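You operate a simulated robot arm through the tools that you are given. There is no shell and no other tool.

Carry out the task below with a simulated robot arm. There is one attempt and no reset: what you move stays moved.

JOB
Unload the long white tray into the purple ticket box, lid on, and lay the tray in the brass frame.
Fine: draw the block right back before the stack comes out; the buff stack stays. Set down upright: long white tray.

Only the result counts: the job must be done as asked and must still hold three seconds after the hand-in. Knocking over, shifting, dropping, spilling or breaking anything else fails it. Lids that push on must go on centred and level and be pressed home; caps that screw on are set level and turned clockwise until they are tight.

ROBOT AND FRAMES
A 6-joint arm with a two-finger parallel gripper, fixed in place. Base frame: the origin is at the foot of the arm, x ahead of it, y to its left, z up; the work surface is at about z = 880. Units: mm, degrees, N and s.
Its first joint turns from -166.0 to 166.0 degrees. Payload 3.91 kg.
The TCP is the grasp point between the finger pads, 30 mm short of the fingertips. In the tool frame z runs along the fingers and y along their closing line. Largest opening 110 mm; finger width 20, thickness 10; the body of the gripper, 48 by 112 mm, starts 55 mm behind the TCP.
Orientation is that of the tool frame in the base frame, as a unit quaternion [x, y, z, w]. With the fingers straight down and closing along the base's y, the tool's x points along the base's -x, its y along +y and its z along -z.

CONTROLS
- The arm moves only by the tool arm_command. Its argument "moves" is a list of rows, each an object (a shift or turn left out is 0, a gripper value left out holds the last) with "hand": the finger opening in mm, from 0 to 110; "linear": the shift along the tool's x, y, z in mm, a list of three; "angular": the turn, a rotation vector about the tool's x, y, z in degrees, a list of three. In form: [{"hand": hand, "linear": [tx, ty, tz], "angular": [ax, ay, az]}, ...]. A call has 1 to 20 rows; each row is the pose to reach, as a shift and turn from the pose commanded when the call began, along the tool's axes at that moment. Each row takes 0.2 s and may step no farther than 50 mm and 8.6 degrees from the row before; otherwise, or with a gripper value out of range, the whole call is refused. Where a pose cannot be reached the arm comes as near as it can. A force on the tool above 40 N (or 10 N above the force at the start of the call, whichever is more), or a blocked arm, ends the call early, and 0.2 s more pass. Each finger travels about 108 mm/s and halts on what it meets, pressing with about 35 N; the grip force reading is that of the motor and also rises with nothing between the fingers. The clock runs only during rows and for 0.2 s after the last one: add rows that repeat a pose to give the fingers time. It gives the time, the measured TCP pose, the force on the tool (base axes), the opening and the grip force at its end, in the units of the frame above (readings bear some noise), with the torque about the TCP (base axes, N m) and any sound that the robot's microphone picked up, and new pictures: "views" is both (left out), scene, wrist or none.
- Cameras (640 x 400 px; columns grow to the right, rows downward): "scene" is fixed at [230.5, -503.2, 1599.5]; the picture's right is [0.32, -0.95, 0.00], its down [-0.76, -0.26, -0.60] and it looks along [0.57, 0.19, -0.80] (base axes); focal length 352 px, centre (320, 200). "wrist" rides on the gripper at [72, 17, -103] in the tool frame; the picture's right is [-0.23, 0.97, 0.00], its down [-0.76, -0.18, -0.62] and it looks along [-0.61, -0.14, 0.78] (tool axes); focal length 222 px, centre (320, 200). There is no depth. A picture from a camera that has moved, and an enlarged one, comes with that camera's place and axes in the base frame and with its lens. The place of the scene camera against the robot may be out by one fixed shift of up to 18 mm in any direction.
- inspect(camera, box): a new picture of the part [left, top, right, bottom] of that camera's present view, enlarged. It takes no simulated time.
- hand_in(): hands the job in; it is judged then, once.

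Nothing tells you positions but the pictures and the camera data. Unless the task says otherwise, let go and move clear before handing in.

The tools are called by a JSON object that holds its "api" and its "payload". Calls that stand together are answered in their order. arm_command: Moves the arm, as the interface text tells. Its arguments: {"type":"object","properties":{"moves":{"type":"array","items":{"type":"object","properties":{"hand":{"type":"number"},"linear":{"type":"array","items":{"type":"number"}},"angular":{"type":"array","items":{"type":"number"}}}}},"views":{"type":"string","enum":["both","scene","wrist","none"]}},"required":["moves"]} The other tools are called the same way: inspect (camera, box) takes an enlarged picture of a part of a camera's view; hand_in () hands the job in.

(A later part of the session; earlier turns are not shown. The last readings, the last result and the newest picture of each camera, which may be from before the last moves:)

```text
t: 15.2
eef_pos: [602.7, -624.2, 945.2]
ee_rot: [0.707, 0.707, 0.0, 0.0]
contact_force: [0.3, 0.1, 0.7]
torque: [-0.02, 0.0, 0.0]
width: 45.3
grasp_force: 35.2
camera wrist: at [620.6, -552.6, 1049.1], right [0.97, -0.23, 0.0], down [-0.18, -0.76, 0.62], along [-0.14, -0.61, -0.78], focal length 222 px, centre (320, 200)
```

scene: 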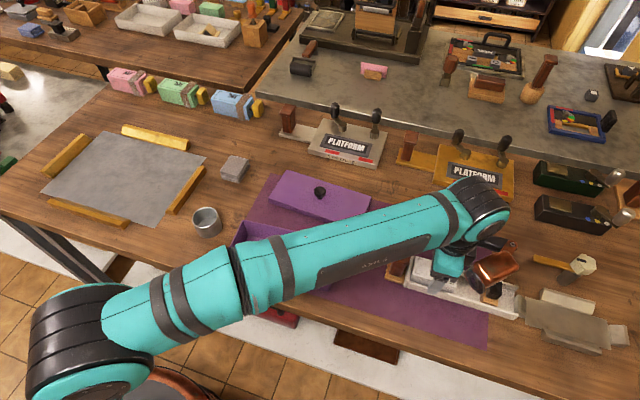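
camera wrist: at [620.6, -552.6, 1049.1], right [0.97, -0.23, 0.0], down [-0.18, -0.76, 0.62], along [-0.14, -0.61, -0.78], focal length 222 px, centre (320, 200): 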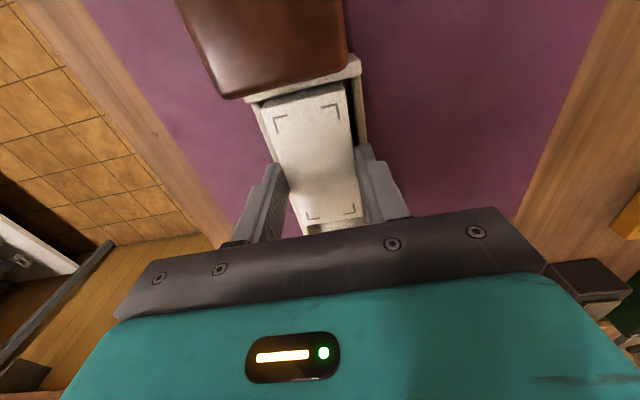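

Gripped at 45 mm. I'll lift slowly and check what comes up.

{"api": "arm_command", "payload": {"moves": [{"linear": [0, 0, -8]}, {"linear": [0, 0, -18]}, {"linear": [0, 0, -30]}, {"linear": [0, 0, -50]}, {"linear": [0, 0, -75]}, {"linear": [0, 0, -75]}]}}

{"api": "inspect", "payload": {"camera": "scene", "box": [380, 200, 560, 340]}}

{"api": "inspect", "payload": {"camera": "wrist", "box": [220, 0, 460, 260]}}

```text
t: 16.6
eef_pos: [602.6, -624.3, 1020.6]
ee_rot: [0.707, 0.707, 0.0, 0.0]
contact_force: [0.3, 0.0, -1.5]
torque: [0.01, -0.02, 0.01]
width: 45.0
grasp_force: 35.1
camera wrist: at [620.5, -552.2, 1123.6], right [0.97, -0.23, 0.0], down [-0.18, -0.76, 0.62], along [-0.14, -0.61, -0.78], focal length 222 px, centre (320, 200)
```

scene: 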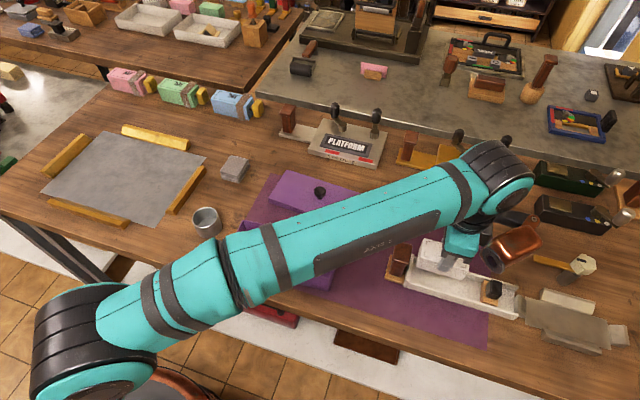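
wrist: 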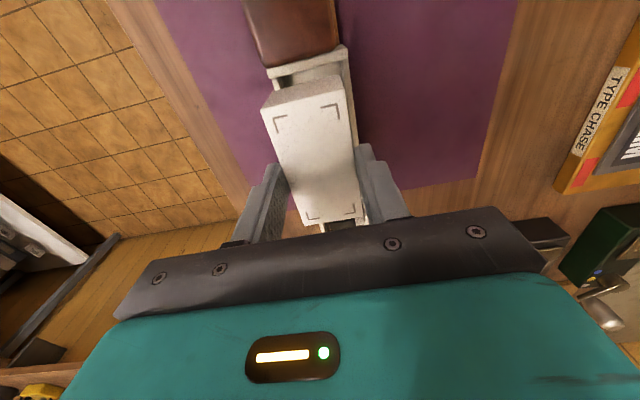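

```text
2.86 times, centred on (470, 270) of scene
camera zoom: at [230.5, -503.2, 1599.5], right [0.32, -0.95, 0.0], down [-0.76, -0.26, -0.6], along [0.57, 0.19, -0.8], focal length 1005 px, centre (-109, 0)
```

zoom: 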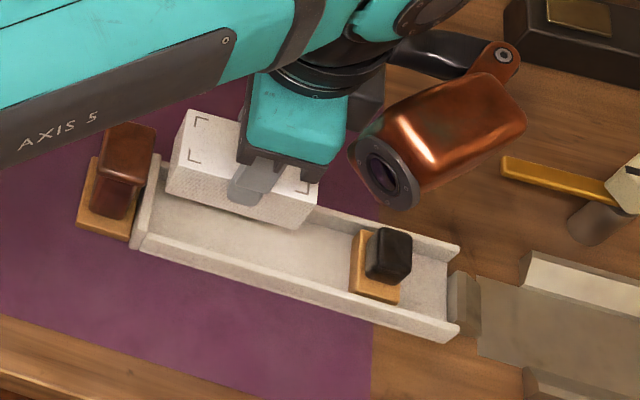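

```text
1.54 times, centred on (340, 130) of wrist
camera zoom: at [620.5, -552.2, 1123.6], right [0.97, -0.23, 0.0], down [-0.18, -0.76, 0.62], along [-0.14, -0.61, -0.78], focal length 342 px, centre (289, 308)
```

zoom: 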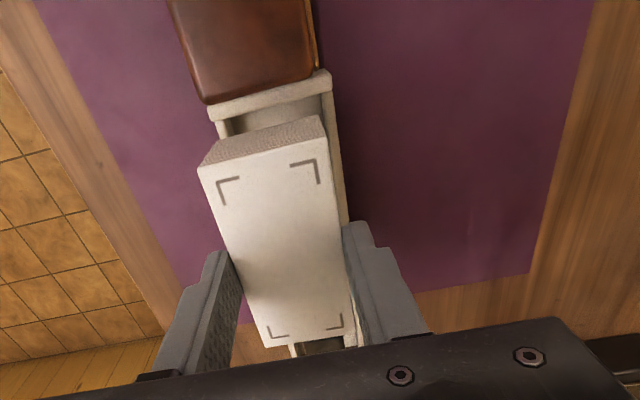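

The white stack is up and level, and the tray is empty apart from the drawn-back block. I'll carry it raised, offset to the side, so the wrist camera can measure the purple box.

{"api": "arm_command", "payload": {"moves": [{"linear": [20, 5, -40]}, {"linear": [50, 15, -70]}, {"linear": [85, 30, -90]}, {"linear": [125, 45, -90]}, {"linear": [165, 60, -90]}, {"linear": [205, 75, -90]}, {"linear": [245, 95, -90]}, {"linear": [285, 115, -90]}, {"linear": [324, 137, -90]}, {"linear": [324, 137, -90]}, {"linear": [324, 137, -90]}]}}

{"api": "inspect", "payload": {"camera": "wrist", "box": [120, 40, 330, 230]}}

{"api": "inspect", "payload": {"camera": "scene", "box": [180, 150, 400, 310]}}

```text
t: 19.0
eef_pos: [739.0, -300.3, 1109.3]
ee_rot: [0.708, 0.707, 0.0, 0.0]
contact_force: [0.4, -0.2, -1.8]
torque: [0.05, 0.01, 0.01]
width: 45.1
grasp_force: 34.8
camera wrist: at [757.5, -227.8, 1213.5], right [0.97, -0.23, 0.0], down [-0.18, -0.76, 0.62], along [-0.14, -0.61, -0.78], focal length 222 px, centre (320, 200)
```

scene: 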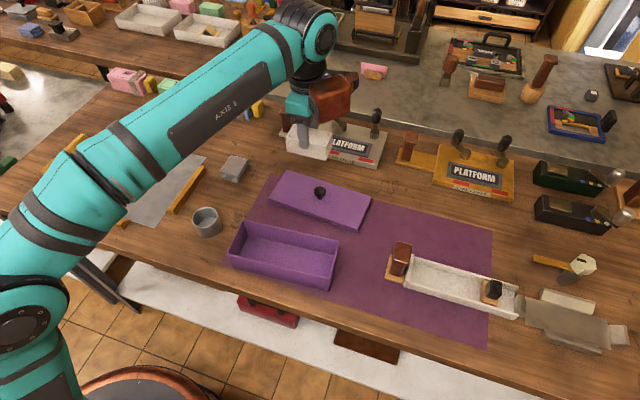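
wrist: 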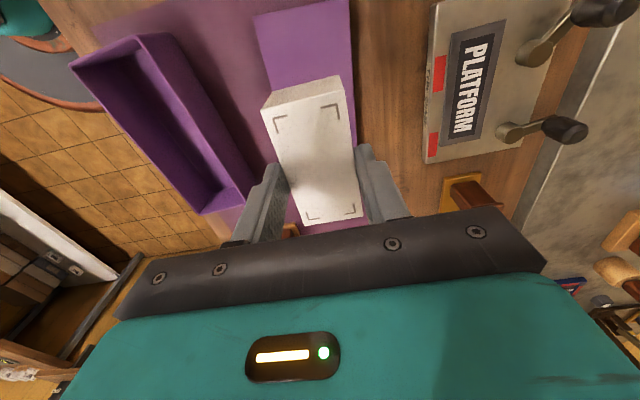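

```text
2.11 times, centred on (225, 135) of wrist
camera zoom: at [757.5, -227.8, 1213.5], right [0.97, -0.23, 0.0], down [-0.18, -0.76, 0.62], along [-0.14, -0.61, -0.78], focal length 468 px, centre (520, 337)
```

zoom: 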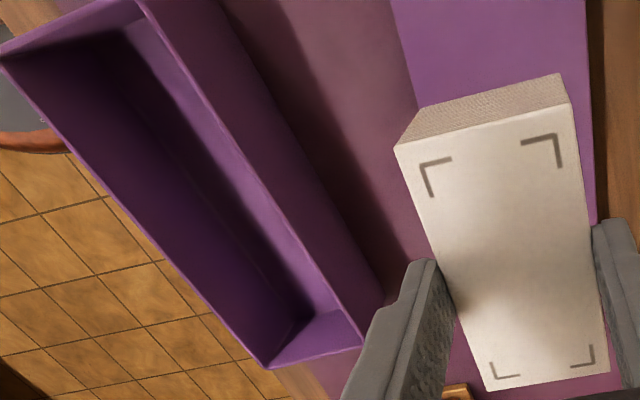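

```text
2.50 times, centred on (290, 230) of scene
camera zoom: at [230.5, -503.2, 1599.5], right [0.32, -0.95, 0.0], down [-0.76, -0.26, -0.6], along [0.57, 0.19, -0.8], focal length 880 px, centre (395, 125)
```

zoom: 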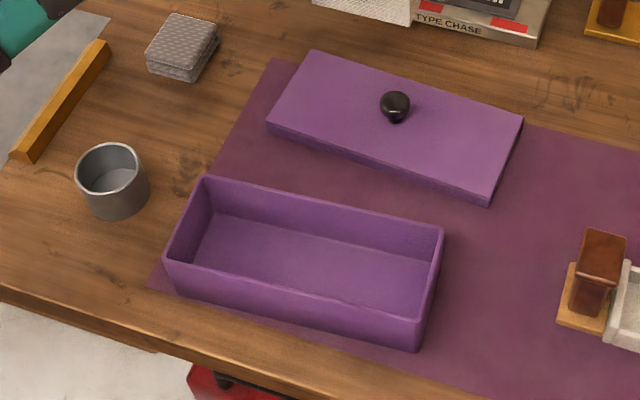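

The box rim is near z≈946, centred around (546, −310), about 87×218 mm and yawed roughly 3.7°. I'll refine this with higher zooms before going over it.

{"api": "inspect", "payload": {"camera": "wrist", "box": [60, 15, 180, 90]}}

{"api": "inspect", "payload": {"camera": "wrist", "box": [160, 150, 280, 225]}}

{"api": "inspect", "payload": {"camera": "scene", "box": [220, 210, 350, 295]}}

{"api": "inspect", "payload": {"camera": "scene", "box": [260, 160, 390, 240]}}

```text
5.33 times, centred on (120, 52) of wrist
camera zoom: at [757.5, -227.8, 1213.5], right [0.97, -0.23, 0.0], down [-0.18, -0.76, 0.62], along [-0.14, -0.61, -0.78], focal length 1185 px, centre (1387, 987)
```

zoom: 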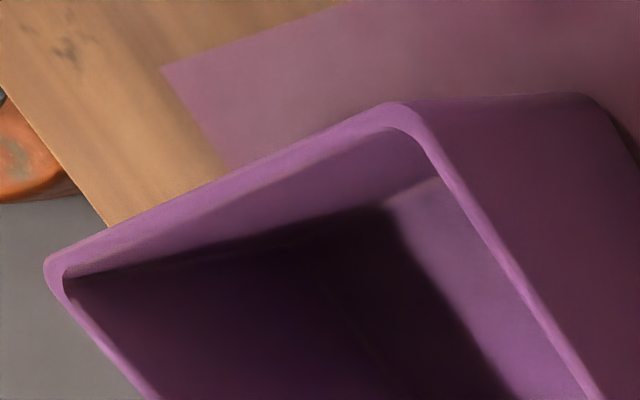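

```text
5.33 times, centred on (220, 188) of wrist
camera zoom: at [757.5, -227.8, 1213.5], right [0.97, -0.23, 0.0], down [-0.18, -0.76, 0.62], along [-0.14, -0.61, -0.78], focal length 1185 px, centre (853, 267)
```

zoom: 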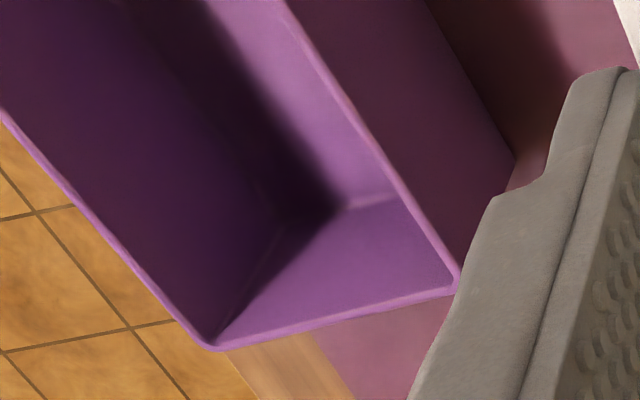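

```text
4.71 times, centred on (285, 252) of scene
camera zoom: at [230.5, -503.2, 1599.5], right [0.32, -0.95, 0.0], down [-0.76, -0.26, -0.6], along [0.57, 0.19, -0.8], focal length 1656 px, centre (485, -47)
```

zoom: 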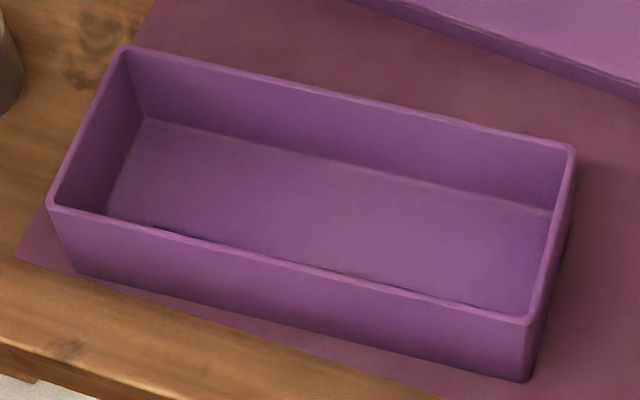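

```text
4.92 times, centred on (325, 200) of scene
camera zoom: at [230.5, -503.2, 1599.5], right [0.32, -0.95, 0.0], down [-0.76, -0.26, -0.6], along [0.57, 0.19, -0.8], focal length 1732 px, centre (295, 200)
```

zoom: 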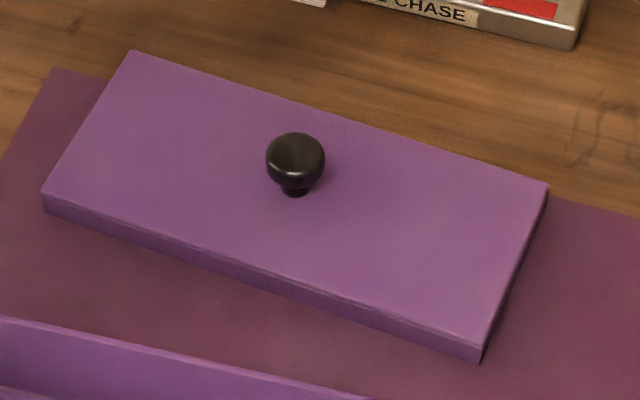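

Averaging the views puts the box centre near (546.5, −309.5), yawed about +3.6°, with outer size about 87×220. The lid is yawed about −4°. I'll bring the stack over the box with matching yaw and check.

{"api": "arm_command", "payload": {"moves": [{"linear": [-2, -40, 0], "angular": [0, 0, -0.6]}, {"linear": [-4, -80, 0], "angular": [0, 0, -1.2]}, {"linear": [-6, -120, 0], "angular": [0, 0, -1.8]}, {"linear": [-7, -155, 10], "angular": [0, 0, -2.6]}, {"linear": [-8.5, -185, 30], "angular": [0, 0, -3.6]}, {"linear": [-8.5, -193, 55], "angular": [0, 0, -3.6]}, {"linear": [-8.5, -193, 64.5], "angular": [0, 0, -3.6]}, {"linear": [-8.5, -193, 64.5], "angular": [0, 0, -3.6]}]}}

{"api": "inspect", "payload": {"camera": "wrist", "box": [180, 0, 500, 240]}}

{"api": "inspect", "payload": {"camera": "scene", "box": [180, 150, 400, 310]}}

```text
t: 20.8
eef_pos: [547.0, -310.0, 1045.4]
ee_rot: [0.684, 0.729, 0.0, 0.0]
contact_force: [-0.5, 0.1, -1.1]
torque: [-0.02, 0.02, -0.03]
width: 45.5
grasp_force: 35.1
camera wrist: at [559.7, -235.9, 1149.2], right [0.99, -0.17, 0.0], down [-0.13, -0.77, 0.62], along [-0.1, -0.61, -0.78], focal length 222 px, centre (320, 200)
```

scene: 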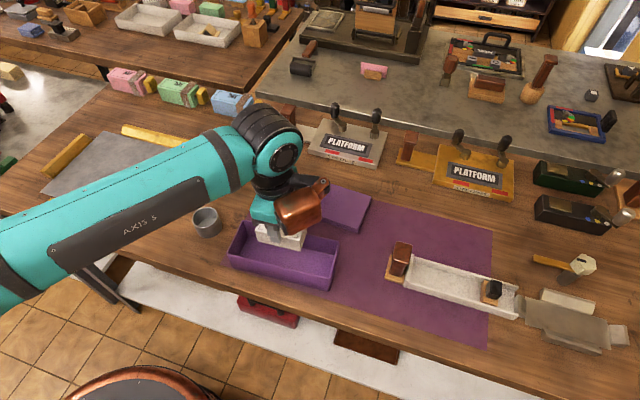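
wrist: 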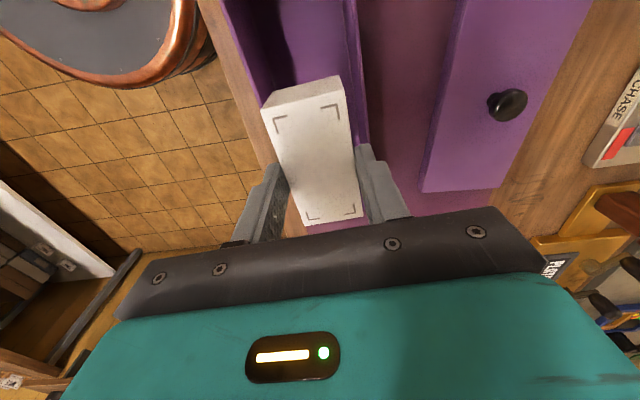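

```text
1.67 times, centred on (340, 120) of wrist
camera zoom: at [559.7, -235.9, 1149.2], right [0.99, -0.17, 0.0], down [-0.13, -0.77, 0.62], along [-0.1, -0.61, -0.78], focal length 370 px, centre (287, 333)
```

zoom: 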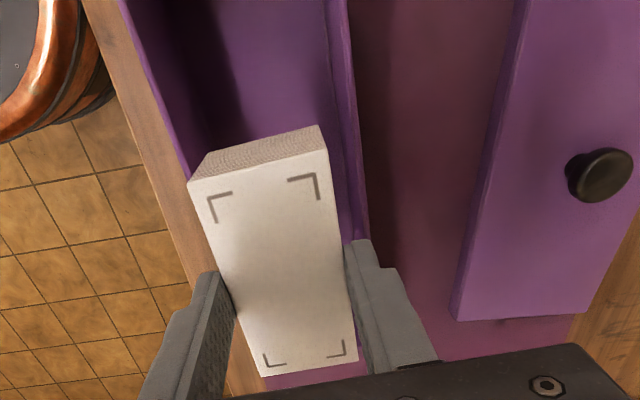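

```text
2.50 times, centred on (290, 230) of scene
camera zoom: at [230.5, -503.2, 1599.5], right [0.32, -0.95, 0.0], down [-0.76, -0.26, -0.6], along [0.57, 0.19, -0.8], focal length 880 px, centre (395, 125)
```

zoom: 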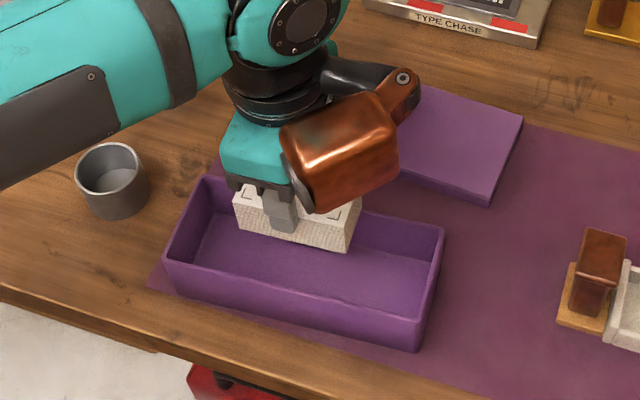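

{"api": "inspect", "payload": {"camera": "wrist", "box": [220, 0, 400, 112]}}

{"api": "inspect", "payload": {"camera": "wrist", "box": [400, 0, 600, 200]}}

```text
3.56 times, centred on (310, 56) of wrist
camera zoom: at [559.7, -235.9, 1149.2], right [0.99, -0.17, 0.0], down [-0.13, -0.77, 0.62], along [-0.1, -0.61, -0.78], focal length 790 px, centre (356, 712)
```

zoom: 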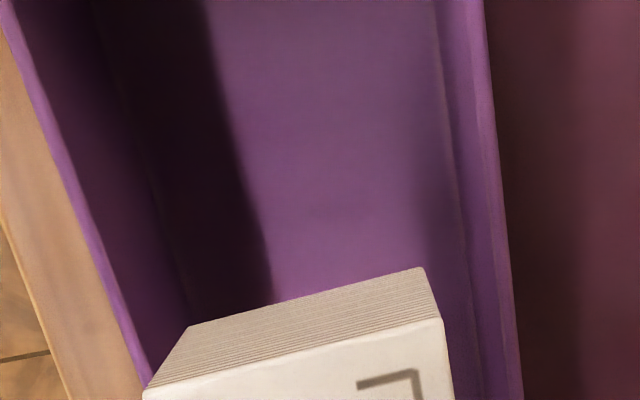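

```text
2.00 times, centred on (500, 100) of wrist
camera zoom: at [559.7, -235.9, 1149.2], right [0.99, -0.17, 0.0], down [-0.13, -0.77, 0.62], along [-0.1, -0.61, -0.78], focal length 444 px, centre (-40, 400)
```

zoom: 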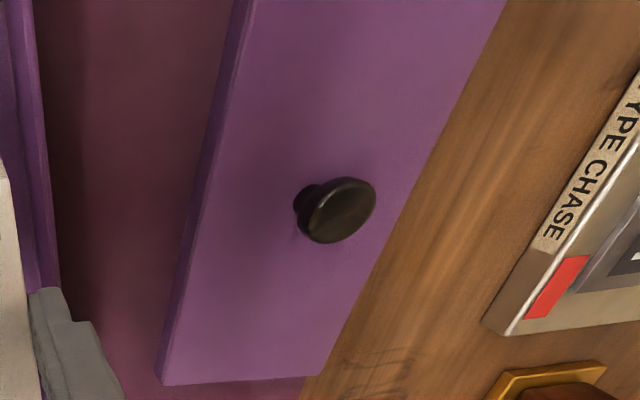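

The stack is centred over the box within a millimetre or so. I'll lower it in, slowing near the bottom.

{"api": "arm_command", "payload": {"moves": [{"linear": [0, -1.2, 25]}, {"linear": [0, -1.2, 50]}, {"linear": [0, -1.2, 75]}, {"linear": [0, -1.2, 88]}, {"linear": [0, -1.2, 93]}, {"linear": [0, -1.2, 93]}]}}

{"api": "inspect", "payload": {"camera": "wrist", "box": [180, 0, 500, 240]}}

{"api": "inspect", "payload": {"camera": "scene", "box": [180, 150, 400, 310]}}

```text
t: 22.2
eef_pos: [545.3, -308.8, 952.3]
ee_rot: [0.685, 0.729, 0.0, 0.0]
contact_force: [0.3, 0.3, -1.4]
torque: [0.01, -0.01, -0.02]
width: 45.1
grasp_force: 34.4
camera wrist: at [558.7, -236.3, 1056.4], right [0.99, -0.17, 0.0], down [-0.13, -0.77, 0.62], along [-0.1, -0.61, -0.78], focal length 222 px, centre (320, 200)
```

scene: 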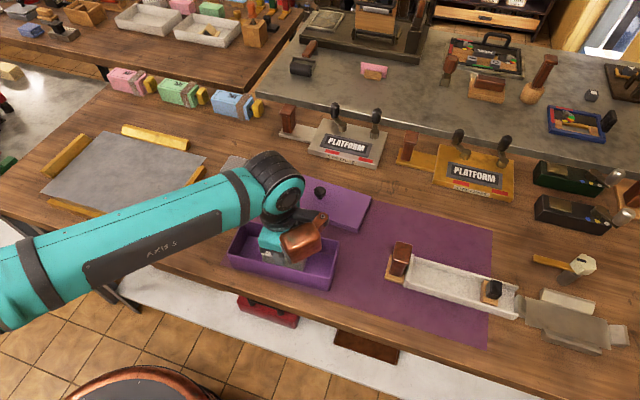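
wrist: 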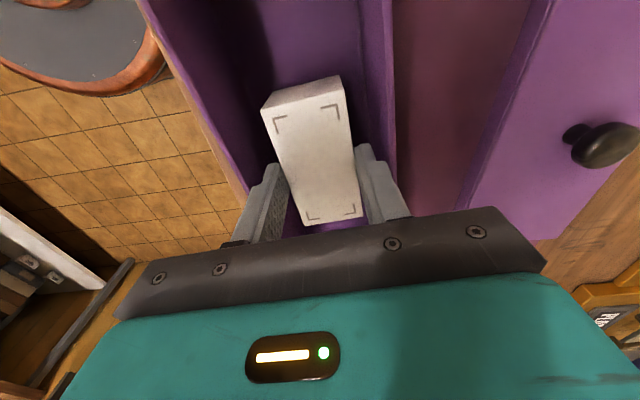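

```text
1.67 times, centred on (340, 120) of wrist
camera zoom: at [558.7, -236.3, 1056.4], right [0.99, -0.17, 0.0], down [-0.13, -0.77, 0.62], along [-0.1, -0.61, -0.78], focal length 370 px, centre (287, 333)
```

zoom: 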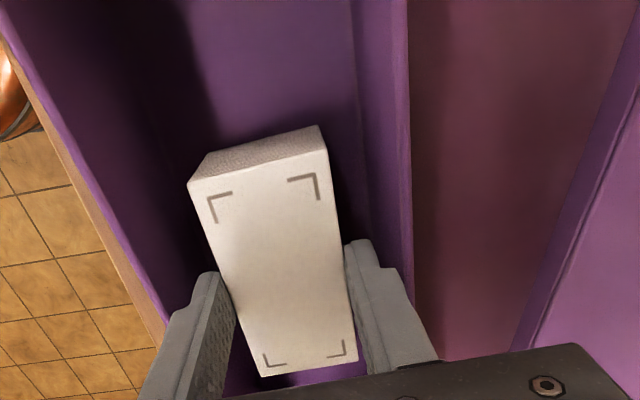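

```text
2.50 times, centred on (290, 230) of scene
camera zoom: at [230.5, -503.2, 1599.5], right [0.32, -0.95, 0.0], down [-0.76, -0.26, -0.6], along [0.57, 0.19, -0.8], focal length 880 px, centre (395, 125)
```

zoom: 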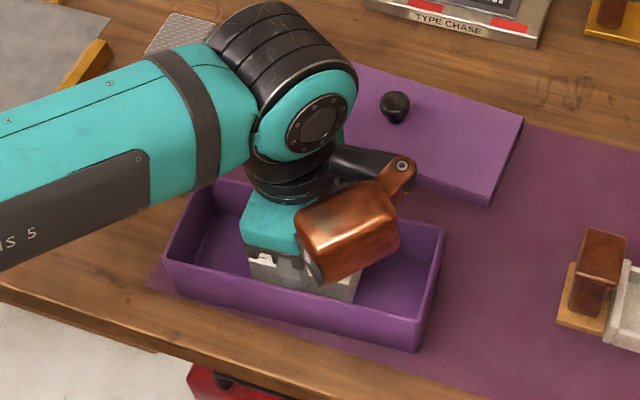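

Both sides clear. I'll lower the last few millimetres until contact.

{"api": "arm_command", "payload": {"moves": [{"linear": [0, 0, 1.5]}, {"linear": [0, 0, 3]}, {"linear": [0, 0, 4.5]}, {"linear": [0, 0, 5.5]}], "views": "none"}}

```text
t: 23.2
eef_pos: [546.1, -308.5, 946.2]
ee_rot: [0.685, 0.729, -0.001, 0.0]
contact_force: [-0.1, 0.3, -1.0]
torque: [-0.02, 0.0, 0.02]
width: 45.3
grasp_force: 34.8
```

{"api": "arm_command", "payload": {"moves": [{"linear": [0, 0, 1]}, {"linear": [0, 0, 2]}, {"linear": [0, 0, 2]}], "views": "none"}}

```text
t: 24.0
eef_pos: [544.8, -308.8, 945.0]
ee_rot: [0.685, 0.728, 0.001, 0.0]
contact_force: [1.0, 0.5, -1.3]
torque: [-0.02, -0.02, 0.02]
width: 45.4
grasp_force: 35.0
```

{"api": "arm_command", "payload": {"moves": [{"linear": [0, 0, 1]}, {"linear": [0, 0, 2]}, {"linear": [0, 0, 2]}], "views": "none"}}

```text
t: 24.8
eef_pos: [544.8, -310.7, 945.0]
ee_rot: [0.684, 0.729, 0.0, 0.001]
contact_force: [0.5, -0.4, 14.9]
torque: [0.13, 0.05, 0.01]
width: 45.0
grasp_force: 34.8
```

The stack has touched the box floor (about 15 N). I'll release with a small opening and rise straight out.

{"api": "arm_command", "payload": {"moves": [{"linear": [0, 0, -1], "hand": 52}, {"linear": [0, 0, -1], "hand": 53}, {"linear": [0, 0, -1], "hand": 53}], "views": "wrist"}}

{"api": "inspect", "payload": {"camera": "wrist", "box": [180, 0, 500, 240]}}

```text
t: 25.6
eef_pos: [546.7, -311.0, 944.1]
ee_rot: [0.684, 0.729, 0.0, 0.0]
contact_force: [-1.1, 0.1, 0.4]
torque: [-0.02, 0.01, 0.02]
width: 52.8
grasp_force: 0.1
camera wrist: at [559.0, -236.3, 1047.9], right [0.99, -0.17, 0.0], down [-0.13, -0.77, 0.62], along [-0.1, -0.61, -0.78], focal length 222 px, centre (320, 200)
```

wrist: 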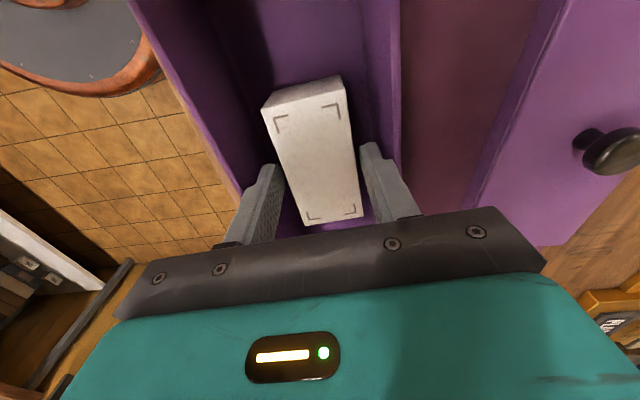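

```text
1.67 times, centred on (340, 120) of wrist
camera zoom: at [559.0, -236.3, 1047.9], right [0.99, -0.17, 0.0], down [-0.13, -0.77, 0.62], along [-0.1, -0.61, -0.78], focal length 370 px, centre (287, 333)
```

zoom: 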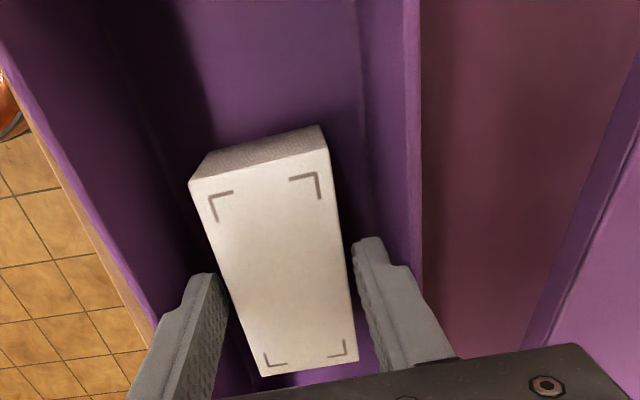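

The stack is released in the box. I'll rise clear and take a view of both box and lid to measure them for the lid fitting.

{"api": "arm_command", "payload": {"moves": [{"linear": [0, 0, -20], "hand": 53}, {"linear": [0, 0, -60]}, {"linear": [0, 0, -105], "hand": 80}, {"linear": [10, 15, -145], "hand": 110}, {"linear": [30, 45, -175]}, {"linear": [45, 75, -205]}, {"linear": [60, 98, -208]}, {"linear": [60, 98, -208]}]}}

{"api": "inspect", "payload": {"camera": "wrist", "box": [210, 0, 450, 240]}}

{"api": "inspect", "payload": {"camera": "scene", "box": [210, 160, 390, 300]}}

```text
t: 27.4
eef_pos: [638.5, -241.9, 1150.9]
ee_rot: [0.685, 0.729, 0.001, 0.0]
contact_force: [-0.8, -0.1, 0.2]
torque: [0.0, -0.02, -0.02]
width: 109.8
grasp_force: 0.1
camera wrist: at [651.8, -169.2, 1255.1], right [0.99, -0.17, 0.0], down [-0.13, -0.77, 0.62], along [-0.1, -0.61, -0.78], focal length 222 px, centre (320, 200)
```

scene: 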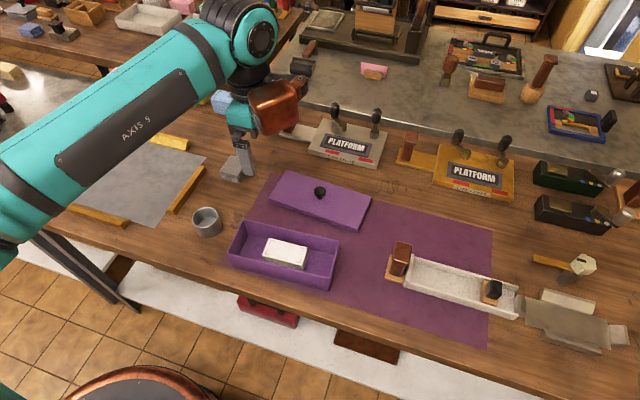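
wrist: 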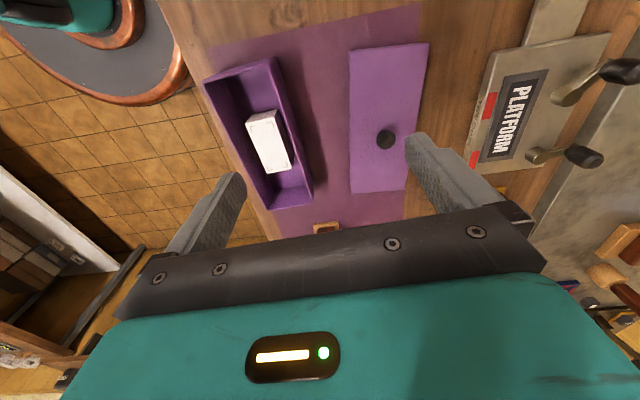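

```text
1.67 times, centred on (330, 120) of wrist
camera zoom: at [651.8, -169.2, 1255.1], right [0.99, -0.17, 0.0], down [-0.13, -0.77, 0.62], along [-0.1, -0.61, -0.78], focal length 370 px, centre (303, 333)
```

zoom: 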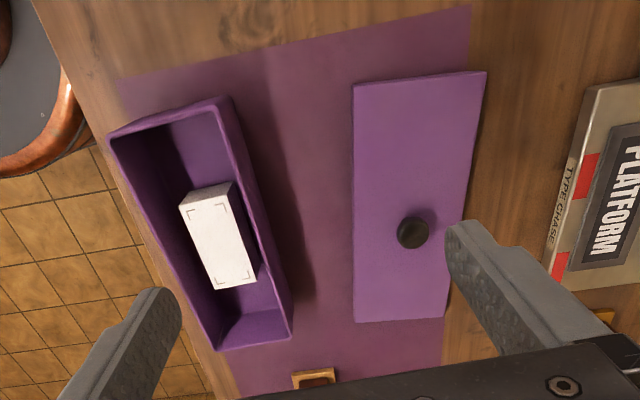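

```text
2.86 times, centred on (300, 230) of scene
camera zoom: at [230.5, -503.2, 1599.5], right [0.32, -0.95, 0.0], down [-0.76, -0.26, -0.6], along [0.57, 0.19, -0.8], focal length 1005 px, centre (377, 114)
```

zoom: 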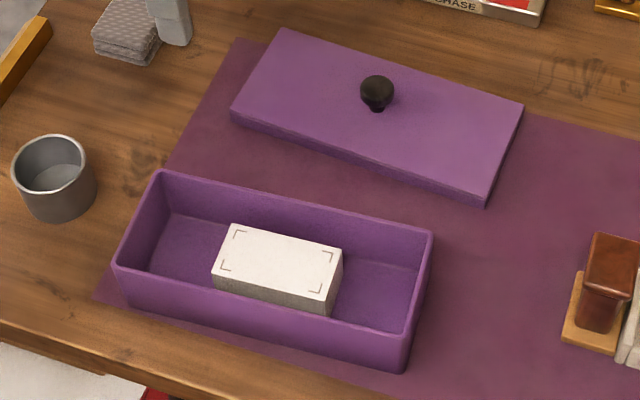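

Good view of both. I'll zoom in on each for precise corners.

{"api": "inspect", "payload": {"camera": "wrist", "box": [195, 50, 325, 130]}}

{"api": "inspect", "payload": {"camera": "wrist", "box": [215, 140, 345, 220]}}

{"api": "inspect", "payload": {"camera": "wrist", "box": [325, 30, 455, 110]}}

{"api": "inspect", "payload": {"camera": "wrist", "box": [325, 120, 455, 200]}}

```text
4.92 times, centred on (260, 90) of wrist
camera zoom: at [651.8, -169.2, 1255.1], right [0.99, -0.17, 0.0], down [-0.13, -0.77, 0.62], along [-0.1, -0.61, -0.78], focal length 1094 px, centre (615, 742)
```

zoom: 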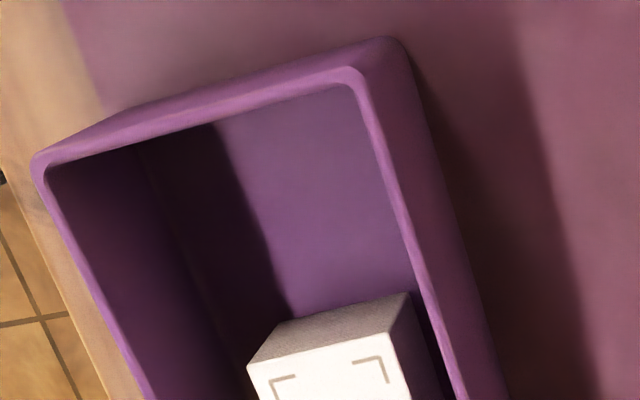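

```text
4.92 times, centred on (280, 180) of wrist
camera zoom: at [651.8, -169.2, 1255.1], right [0.99, -0.17, 0.0], down [-0.13, -0.77, 0.62], along [-0.1, -0.61, -0.78], focal length 1094 px, centre (517, 298)
```

zoom: 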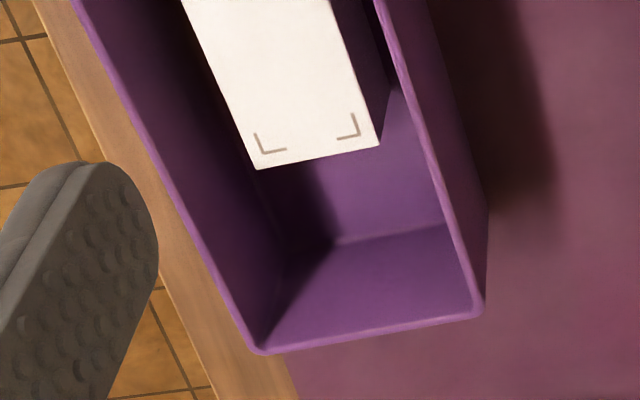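

```text
4.92 times, centred on (390, 70) of wrist
camera zoom: at [651.8, -169.2, 1255.1], right [0.99, -0.17, 0.0], down [-0.13, -0.77, 0.62], along [-0.1, -0.61, -0.78], focal length 1094 px, centre (-25, 840)
```

zoom: 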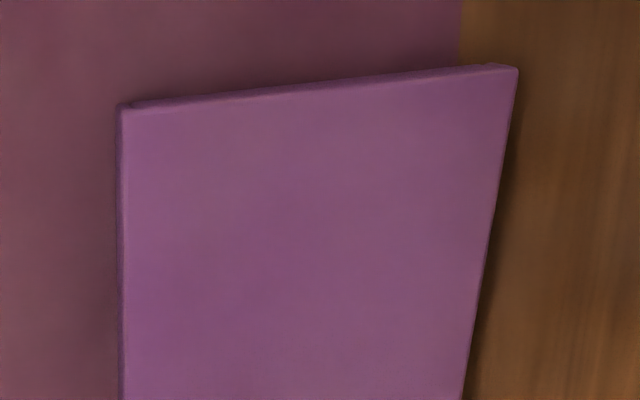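

```text
4.92 times, centred on (390, 160) of wrist
camera zoom: at [651.8, -169.2, 1255.1], right [0.99, -0.17, 0.0], down [-0.13, -0.77, 0.62], along [-0.1, -0.61, -0.78], focal length 1094 px, centre (-25, 397)
```

zoom: 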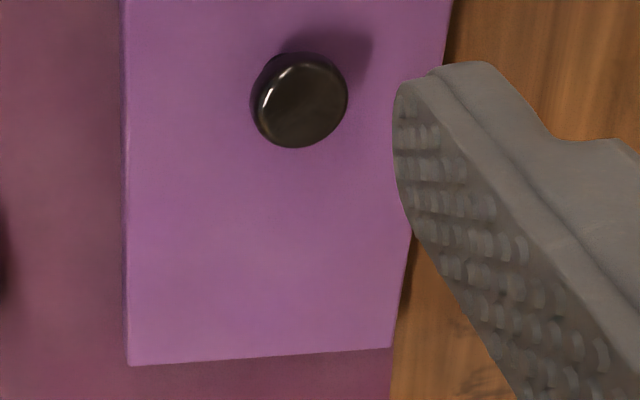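

Box: centre (546.4, −308.8), yaw ≈ +3.5°, rim z≈946, outer 87×221. Lid: centre (730.9, −331), yaw ≈ −4.15°, top z≈894, 106×242, knob about 28 mm wide with top near 922. I'll go over the knob next.

{"api": "arm_command", "payload": {"moves": [{"linear": [-15, 14, 25], "angular": [0, 0, 1.3], "hand": 90}, {"linear": [-31, 28.6, 50], "angular": [0, 0, 2.6], "hand": 70}, {"linear": [-46.5, 43, 75], "angular": [0, 0, 3.9], "hand": 60}, {"linear": [-62, 57.2, 100], "angular": [0, 0, 5.2]}, {"linear": [-77.5, 71.5, 125], "angular": [0, 0, 6.5]}, {"linear": [-93, 85.8, 151.5], "angular": [0, 0, 7.7]}, {"linear": [-93, 85.8, 151.5], "angular": [0, 0, 7.7]}]}}

{"api": "inspect", "payload": {"camera": "wrist", "box": [220, 0, 460, 240]}}

{"api": "inspect", "payload": {"camera": "scene", "box": [230, 130, 410, 250]}}

```text
t: 29.0
eef_pos: [730.5, -330.7, 999.7]
ee_rot: [0.732, 0.682, 0.0, 0.0]
contact_force: [1.3, 0.2, 0.4]
torque: [-0.04, 0.0, -0.02]
width: 59.9
grasp_force: 0.1
camera wrist: at [753.9, -259.2, 1103.2], right [0.96, -0.3, 0.0], down [-0.23, -0.75, 0.62], along [-0.18, -0.6, -0.78], focal length 222 px, centre (320, 200)
```

scene: 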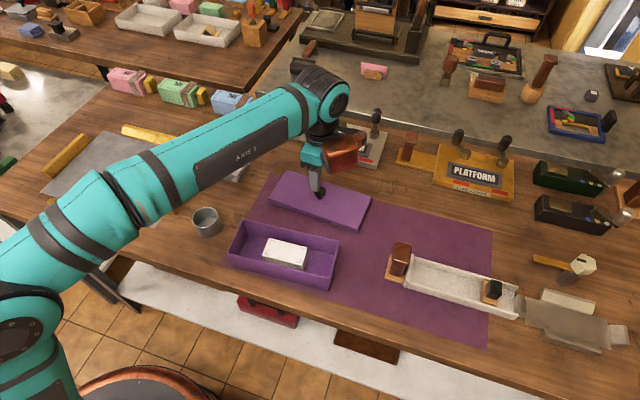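
wrist: 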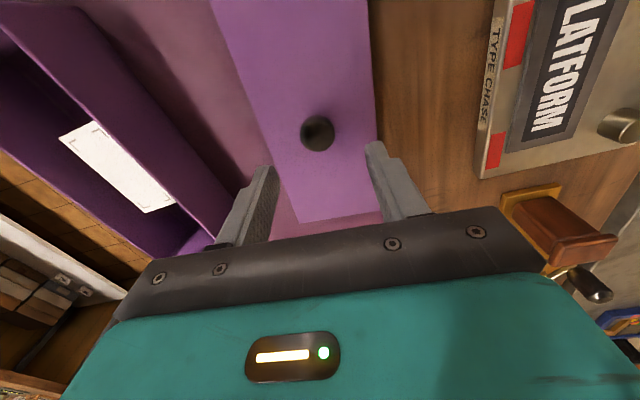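

```text
1.67 times, centred on (340, 120) of wrist
camera zoom: at [753.9, -259.2, 1103.2], right [0.96, -0.3, 0.0], down [-0.23, -0.75, 0.62], along [-0.18, -0.6, -0.78], focal length 370 px, centre (287, 333)
```

zoom: 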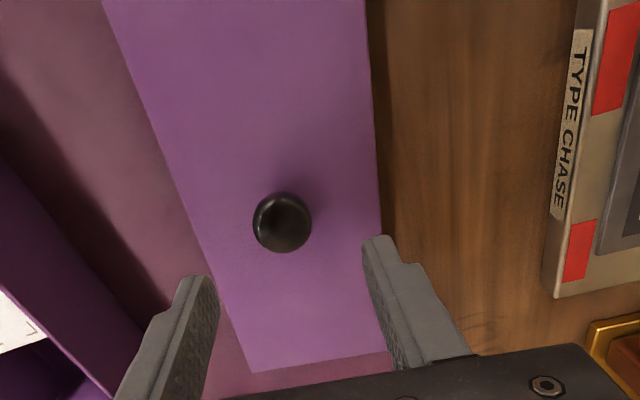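

```text
3.33 times, centred on (320, 190) of scene
camera zoom: at [230.5, -503.2, 1599.5], right [0.32, -0.95, 0.0], down [-0.76, -0.26, -0.6], along [0.57, 0.19, -0.8], focal length 1173 px, centre (320, 233)
```

zoom: 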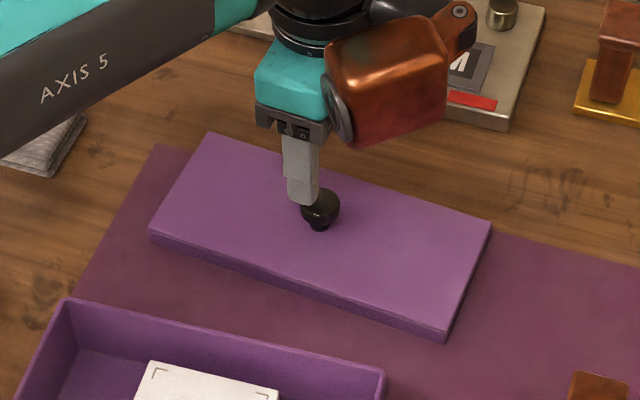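

The knob is centred between the fingers. I'll descend so the fingertips stop just above the lid plate, then grip.

{"api": "arm_command", "payload": {"moves": [{"linear": [0.5, 0, 25], "hand": 56}, {"linear": [0.8, 0, 50]}, {"linear": [0.8, 0, 65]}, {"linear": [0.8, 0, 71]}, {"linear": [0.8, 0, 71]}]}}

{"api": "inspect", "payload": {"camera": "wrist", "box": [220, 0, 460, 240]}}

{"api": "inspect", "payload": {"camera": "scene", "box": [260, 140, 380, 230]}}

```text
t: 30.2
eef_pos: [730.3, -329.2, 928.8]
ee_rot: [0.732, 0.681, 0.001, 0.0]
contact_force: [1.3, -0.2, 9.1]
torque: [-0.03, 0.08, 0.0]
width: 56.0
grasp_force: 0.2
camera wrist: at [753.9, -258.7, 1033.8], right [0.96, -0.3, 0.0], down [-0.23, -0.75, 0.62], along [-0.18, -0.6, -0.78], focal length 222 px, centre (320, 200)
```

scene: 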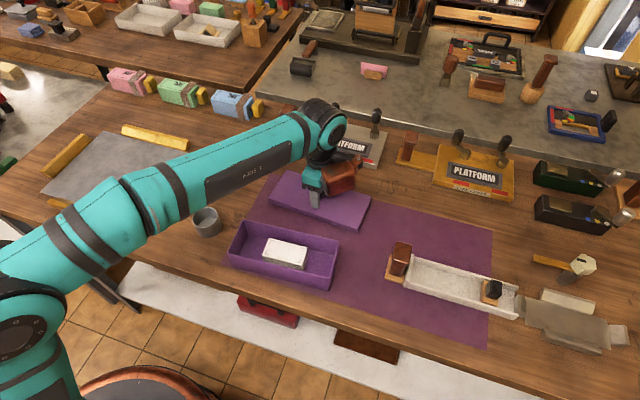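
wrist: 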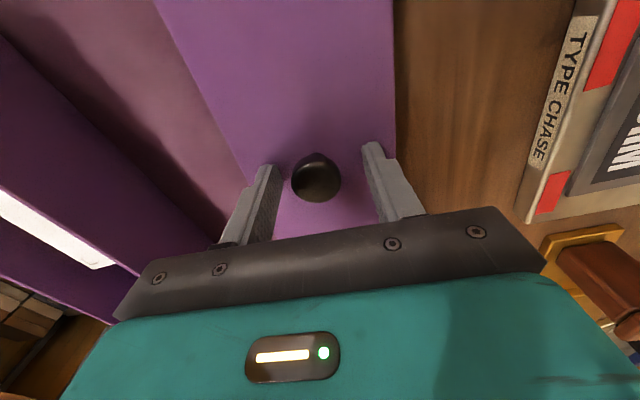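

```text
1.67 times, centred on (340, 120) of wrist
camera zoom: at [753.9, -258.7, 1033.8], right [0.96, -0.3, 0.0], down [-0.23, -0.75, 0.62], along [-0.18, -0.6, -0.78], focal length 370 px, centre (287, 333)
```

zoom: 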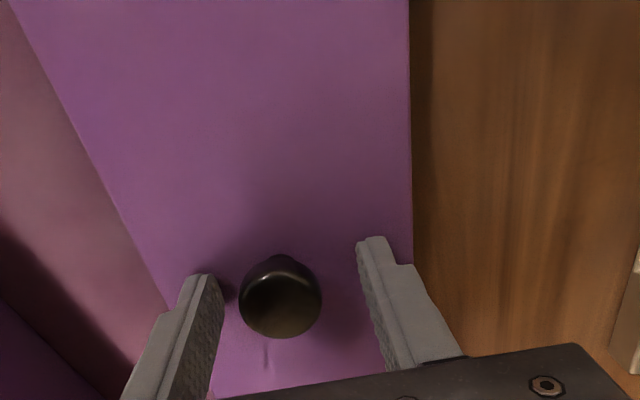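

```text
4.44 times, centred on (320, 185) of scene
camera zoom: at [230.5, -503.2, 1599.5], right [0.32, -0.95, 0.0], down [-0.76, -0.26, -0.6], along [0.57, 0.19, -0.8], focal length 1564 px, centre (320, 267)
```

zoom: 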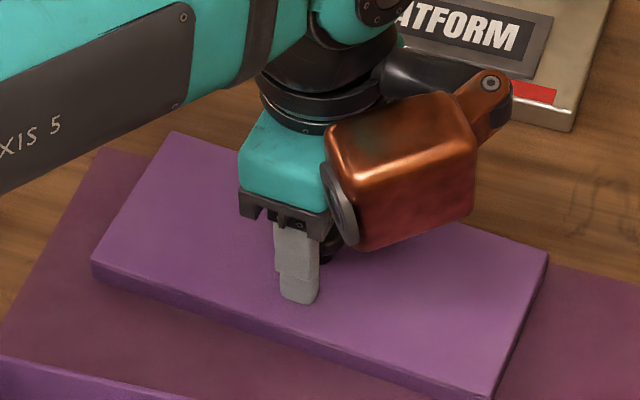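

The fingertips touch the lid plate (9 N), so its top is at z≈899. I'll lift 2 mm and close on the knob.

{"api": "arm_command", "payload": {"moves": [{"linear": [0, 0, -2], "hand": 56}, {"linear": [0, 0, -2], "hand": 35}, {"linear": [0, 0, -2], "hand": 22}, {"linear": [0, 0, -2], "hand": 18}, {"linear": [0, 0, -2], "hand": 18}], "views": "wrist"}}

{"api": "inspect", "payload": {"camera": "wrist", "box": [220, 0, 460, 240]}}

```text
t: 31.4
eef_pos: [731.1, -329.9, 929.5]
ee_rot: [0.732, 0.682, 0.0, 0.0]
contact_force: [0.1, 0.2, 0.2]
torque: [0.03, 0.02, -0.02]
width: 28.7
grasp_force: 35.0
camera wrist: at [754.0, -258.9, 1035.1], right [0.96, -0.3, 0.0], down [-0.23, -0.75, 0.62], along [-0.18, -0.6, -0.78], focal length 222 px, centre (320, 200)
```

wrist: 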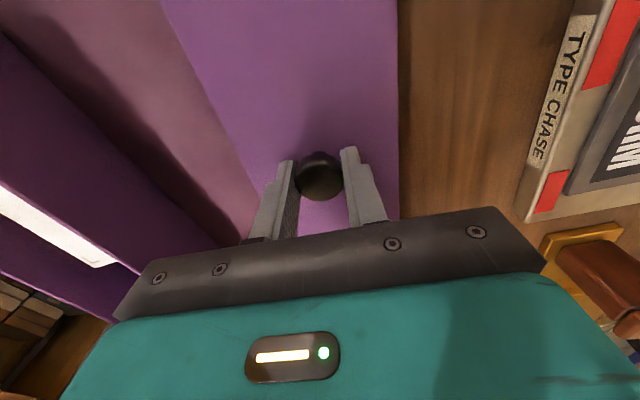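

```text
1.67 times, centred on (340, 120) of wrist
camera zoom: at [754.0, -258.9, 1035.1], right [0.96, -0.3, 0.0], down [-0.23, -0.75, 0.62], along [-0.18, -0.6, -0.78], focal length 370 px, centre (287, 333)
```

zoom: 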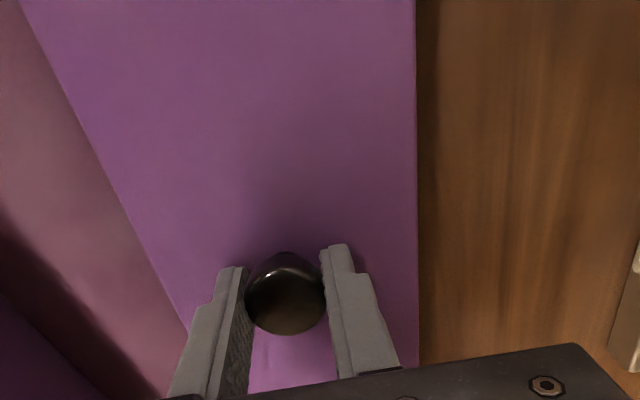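

Knob gripped at 28.7 mm. I'll lift the lid and check its underside and level.

{"api": "arm_command", "payload": {"moves": [{"linear": [0, 0, -8]}, {"linear": [0, 0, -20]}, {"linear": [0, 0, -40]}, {"linear": [0, 0, -70]}, {"linear": [0, 0, -100]}, {"linear": [0, 0, -120]}, {"linear": [0, 0, -120]}]}}

{"api": "inspect", "payload": {"camera": "scene", "box": [230, 110, 410, 240]}}

{"api": "inspect", "payload": {"camera": "wrist", "box": [200, 0, 480, 240]}}

```text
t: 33.0
eef_pos: [730.8, -330.5, 1050.8]
ee_rot: [0.732, 0.681, 0.0, 0.0]
contact_force: [0.3, -0.3, -1.5]
torque: [-0.01, 0.01, -0.01]
width: 28.4
grasp_force: 34.7
camera wrist: at [754.3, -259.7, 1155.2], right [0.96, -0.3, 0.0], down [-0.23, -0.75, 0.62], along [-0.18, -0.6, -0.78], focal length 222 px, centre (320, 200)
```

scene: 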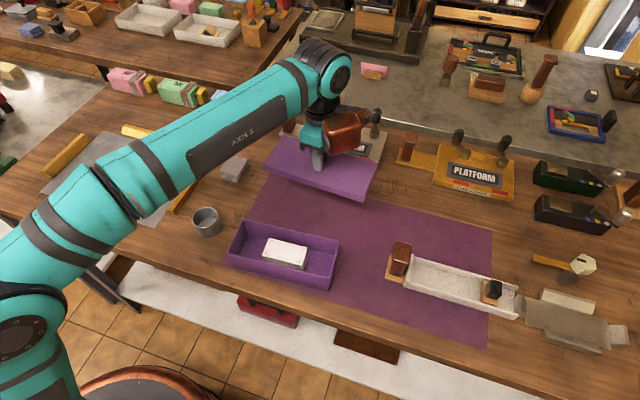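
wrist: 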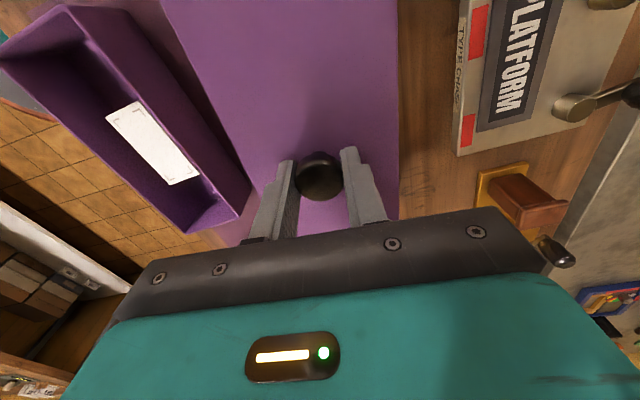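

```text
3.08 times, centred on (320, 175) of scene
camera zoom: at [230.5, -503.2, 1599.5], right [0.32, -0.95, 0.0], down [-0.76, -0.26, -0.6], along [0.57, 0.19, -0.8], focal length 1083 px, centre (320, 277)
```

zoom: 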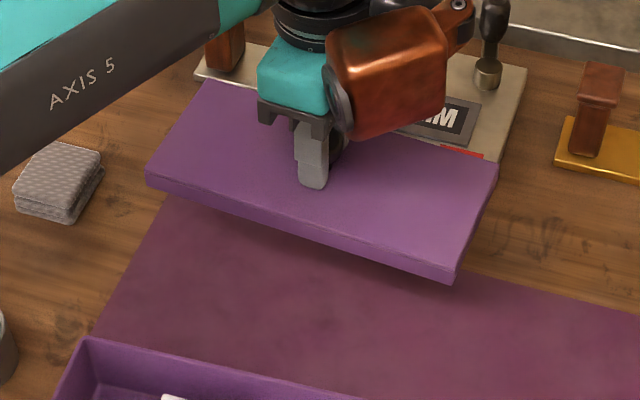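

```text
1.67 times, centred on (340, 120) of wrist
camera zoom: at [754.3, -259.7, 1155.2], right [0.96, -0.3, 0.0], down [-0.23, -0.75, 0.62], along [-0.18, -0.6, -0.78], focal length 370 px, centre (287, 333)
```

zoom: 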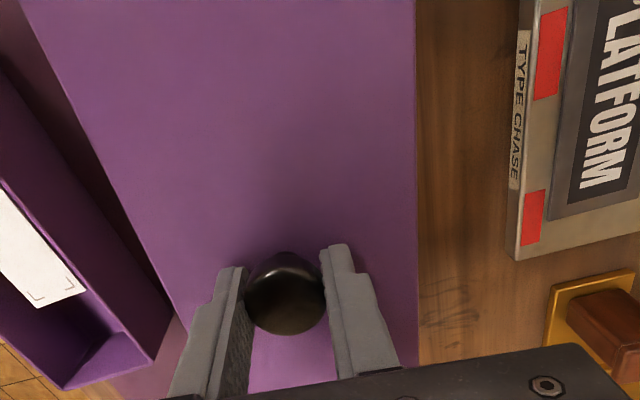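

The lid hangs level. I'll carry it over the box, turning about 8° so it lines up with the box, and hover above the rim to check.

{"api": "arm_command", "payload": {"moves": [{"linear": [1, -31, 0], "angular": [0, 0, -1.3]}, {"linear": [2, -62, 0], "angular": [0, 0, -2.6]}, {"linear": [3, -93, 0], "angular": [0, 0, -4]}, {"linear": [4, -124, 0], "angular": [0, 0, -5.3]}, {"linear": [5, -155, 0], "angular": [0, 0, -6.7]}, {"linear": [6, -180, 5], "angular": [0, 0, -8]}, {"linear": [6, -185.3, 18], "angular": [0, 0, -8]}, {"linear": [6, -185.3, 26], "angular": [0, 0, -8]}, {"linear": [6, -185.3, 26], "angular": [0, 0, -8]}]}}

{"api": "inspect", "payload": {"camera": "wrist", "box": [160, 0, 480, 240]}}

{"api": "inspect", "payload": {"camera": "scene", "box": [200, 170, 380, 300]}}

```text
t: 35.0
eef_pos: [546.3, -311.5, 1024.1]
ee_rot: [0.682, 0.731, 0.0, 0.0]
contact_force: [0.6, -0.1, -1.1]
torque: [-0.04, 0.0, -0.02]
width: 28.6
grasp_force: 35.1
camera wrist: at [559.7, -238.2, 1129.1], right [0.99, -0.16, 0.0], down [-0.13, -0.77, 0.62], along [-0.1, -0.62, -0.78], focal length 222 px, centre (320, 200)
```

scene: 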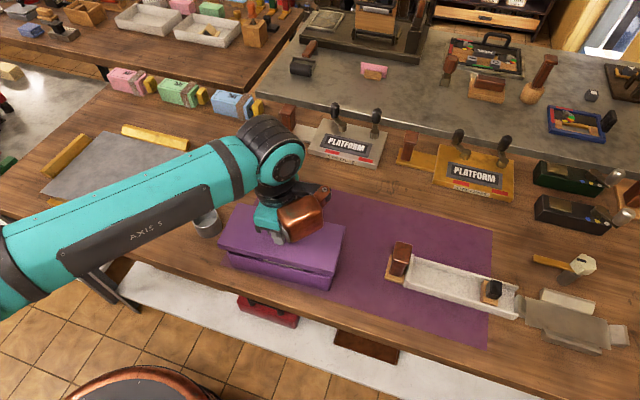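
wrist: 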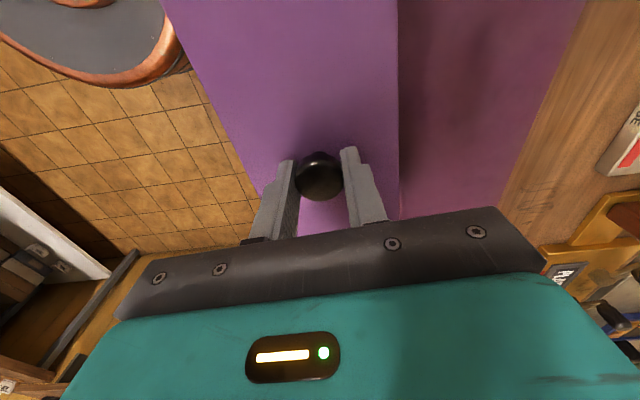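

```text
1.67 times, centred on (320, 120) of wrist
camera zoom: at [559.7, -238.2, 1129.1], right [0.99, -0.16, 0.0], down [-0.13, -0.77, 0.62], along [-0.1, -0.62, -0.78], focal length 370 px, centre (320, 333)
```

zoom: 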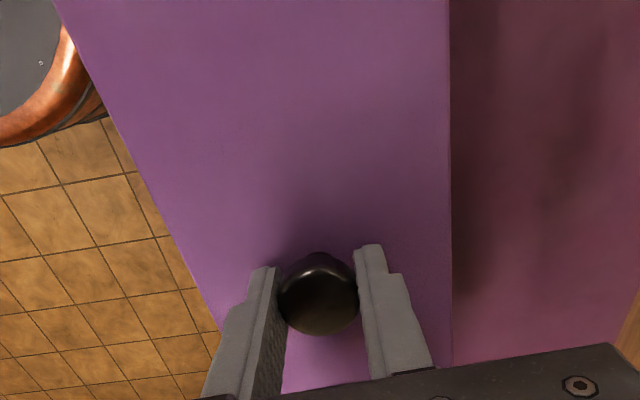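

```text
3.08 times, centred on (290, 235) of scene
camera zoom: at [230.5, -503.2, 1599.5], right [0.32, -0.95, 0.0], down [-0.76, -0.26, -0.6], along [0.57, 0.19, -0.8], focal length 1083 px, centre (412, 92)
```

zoom: 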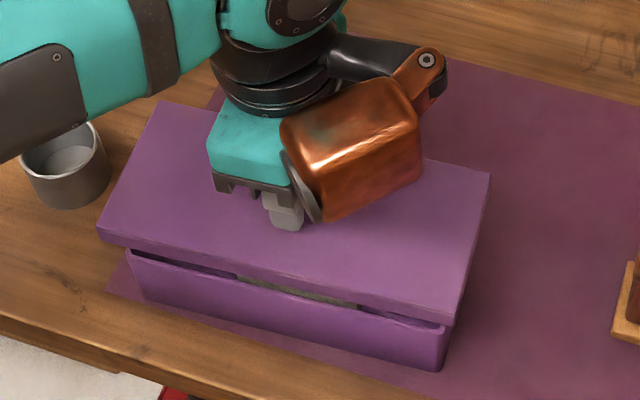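

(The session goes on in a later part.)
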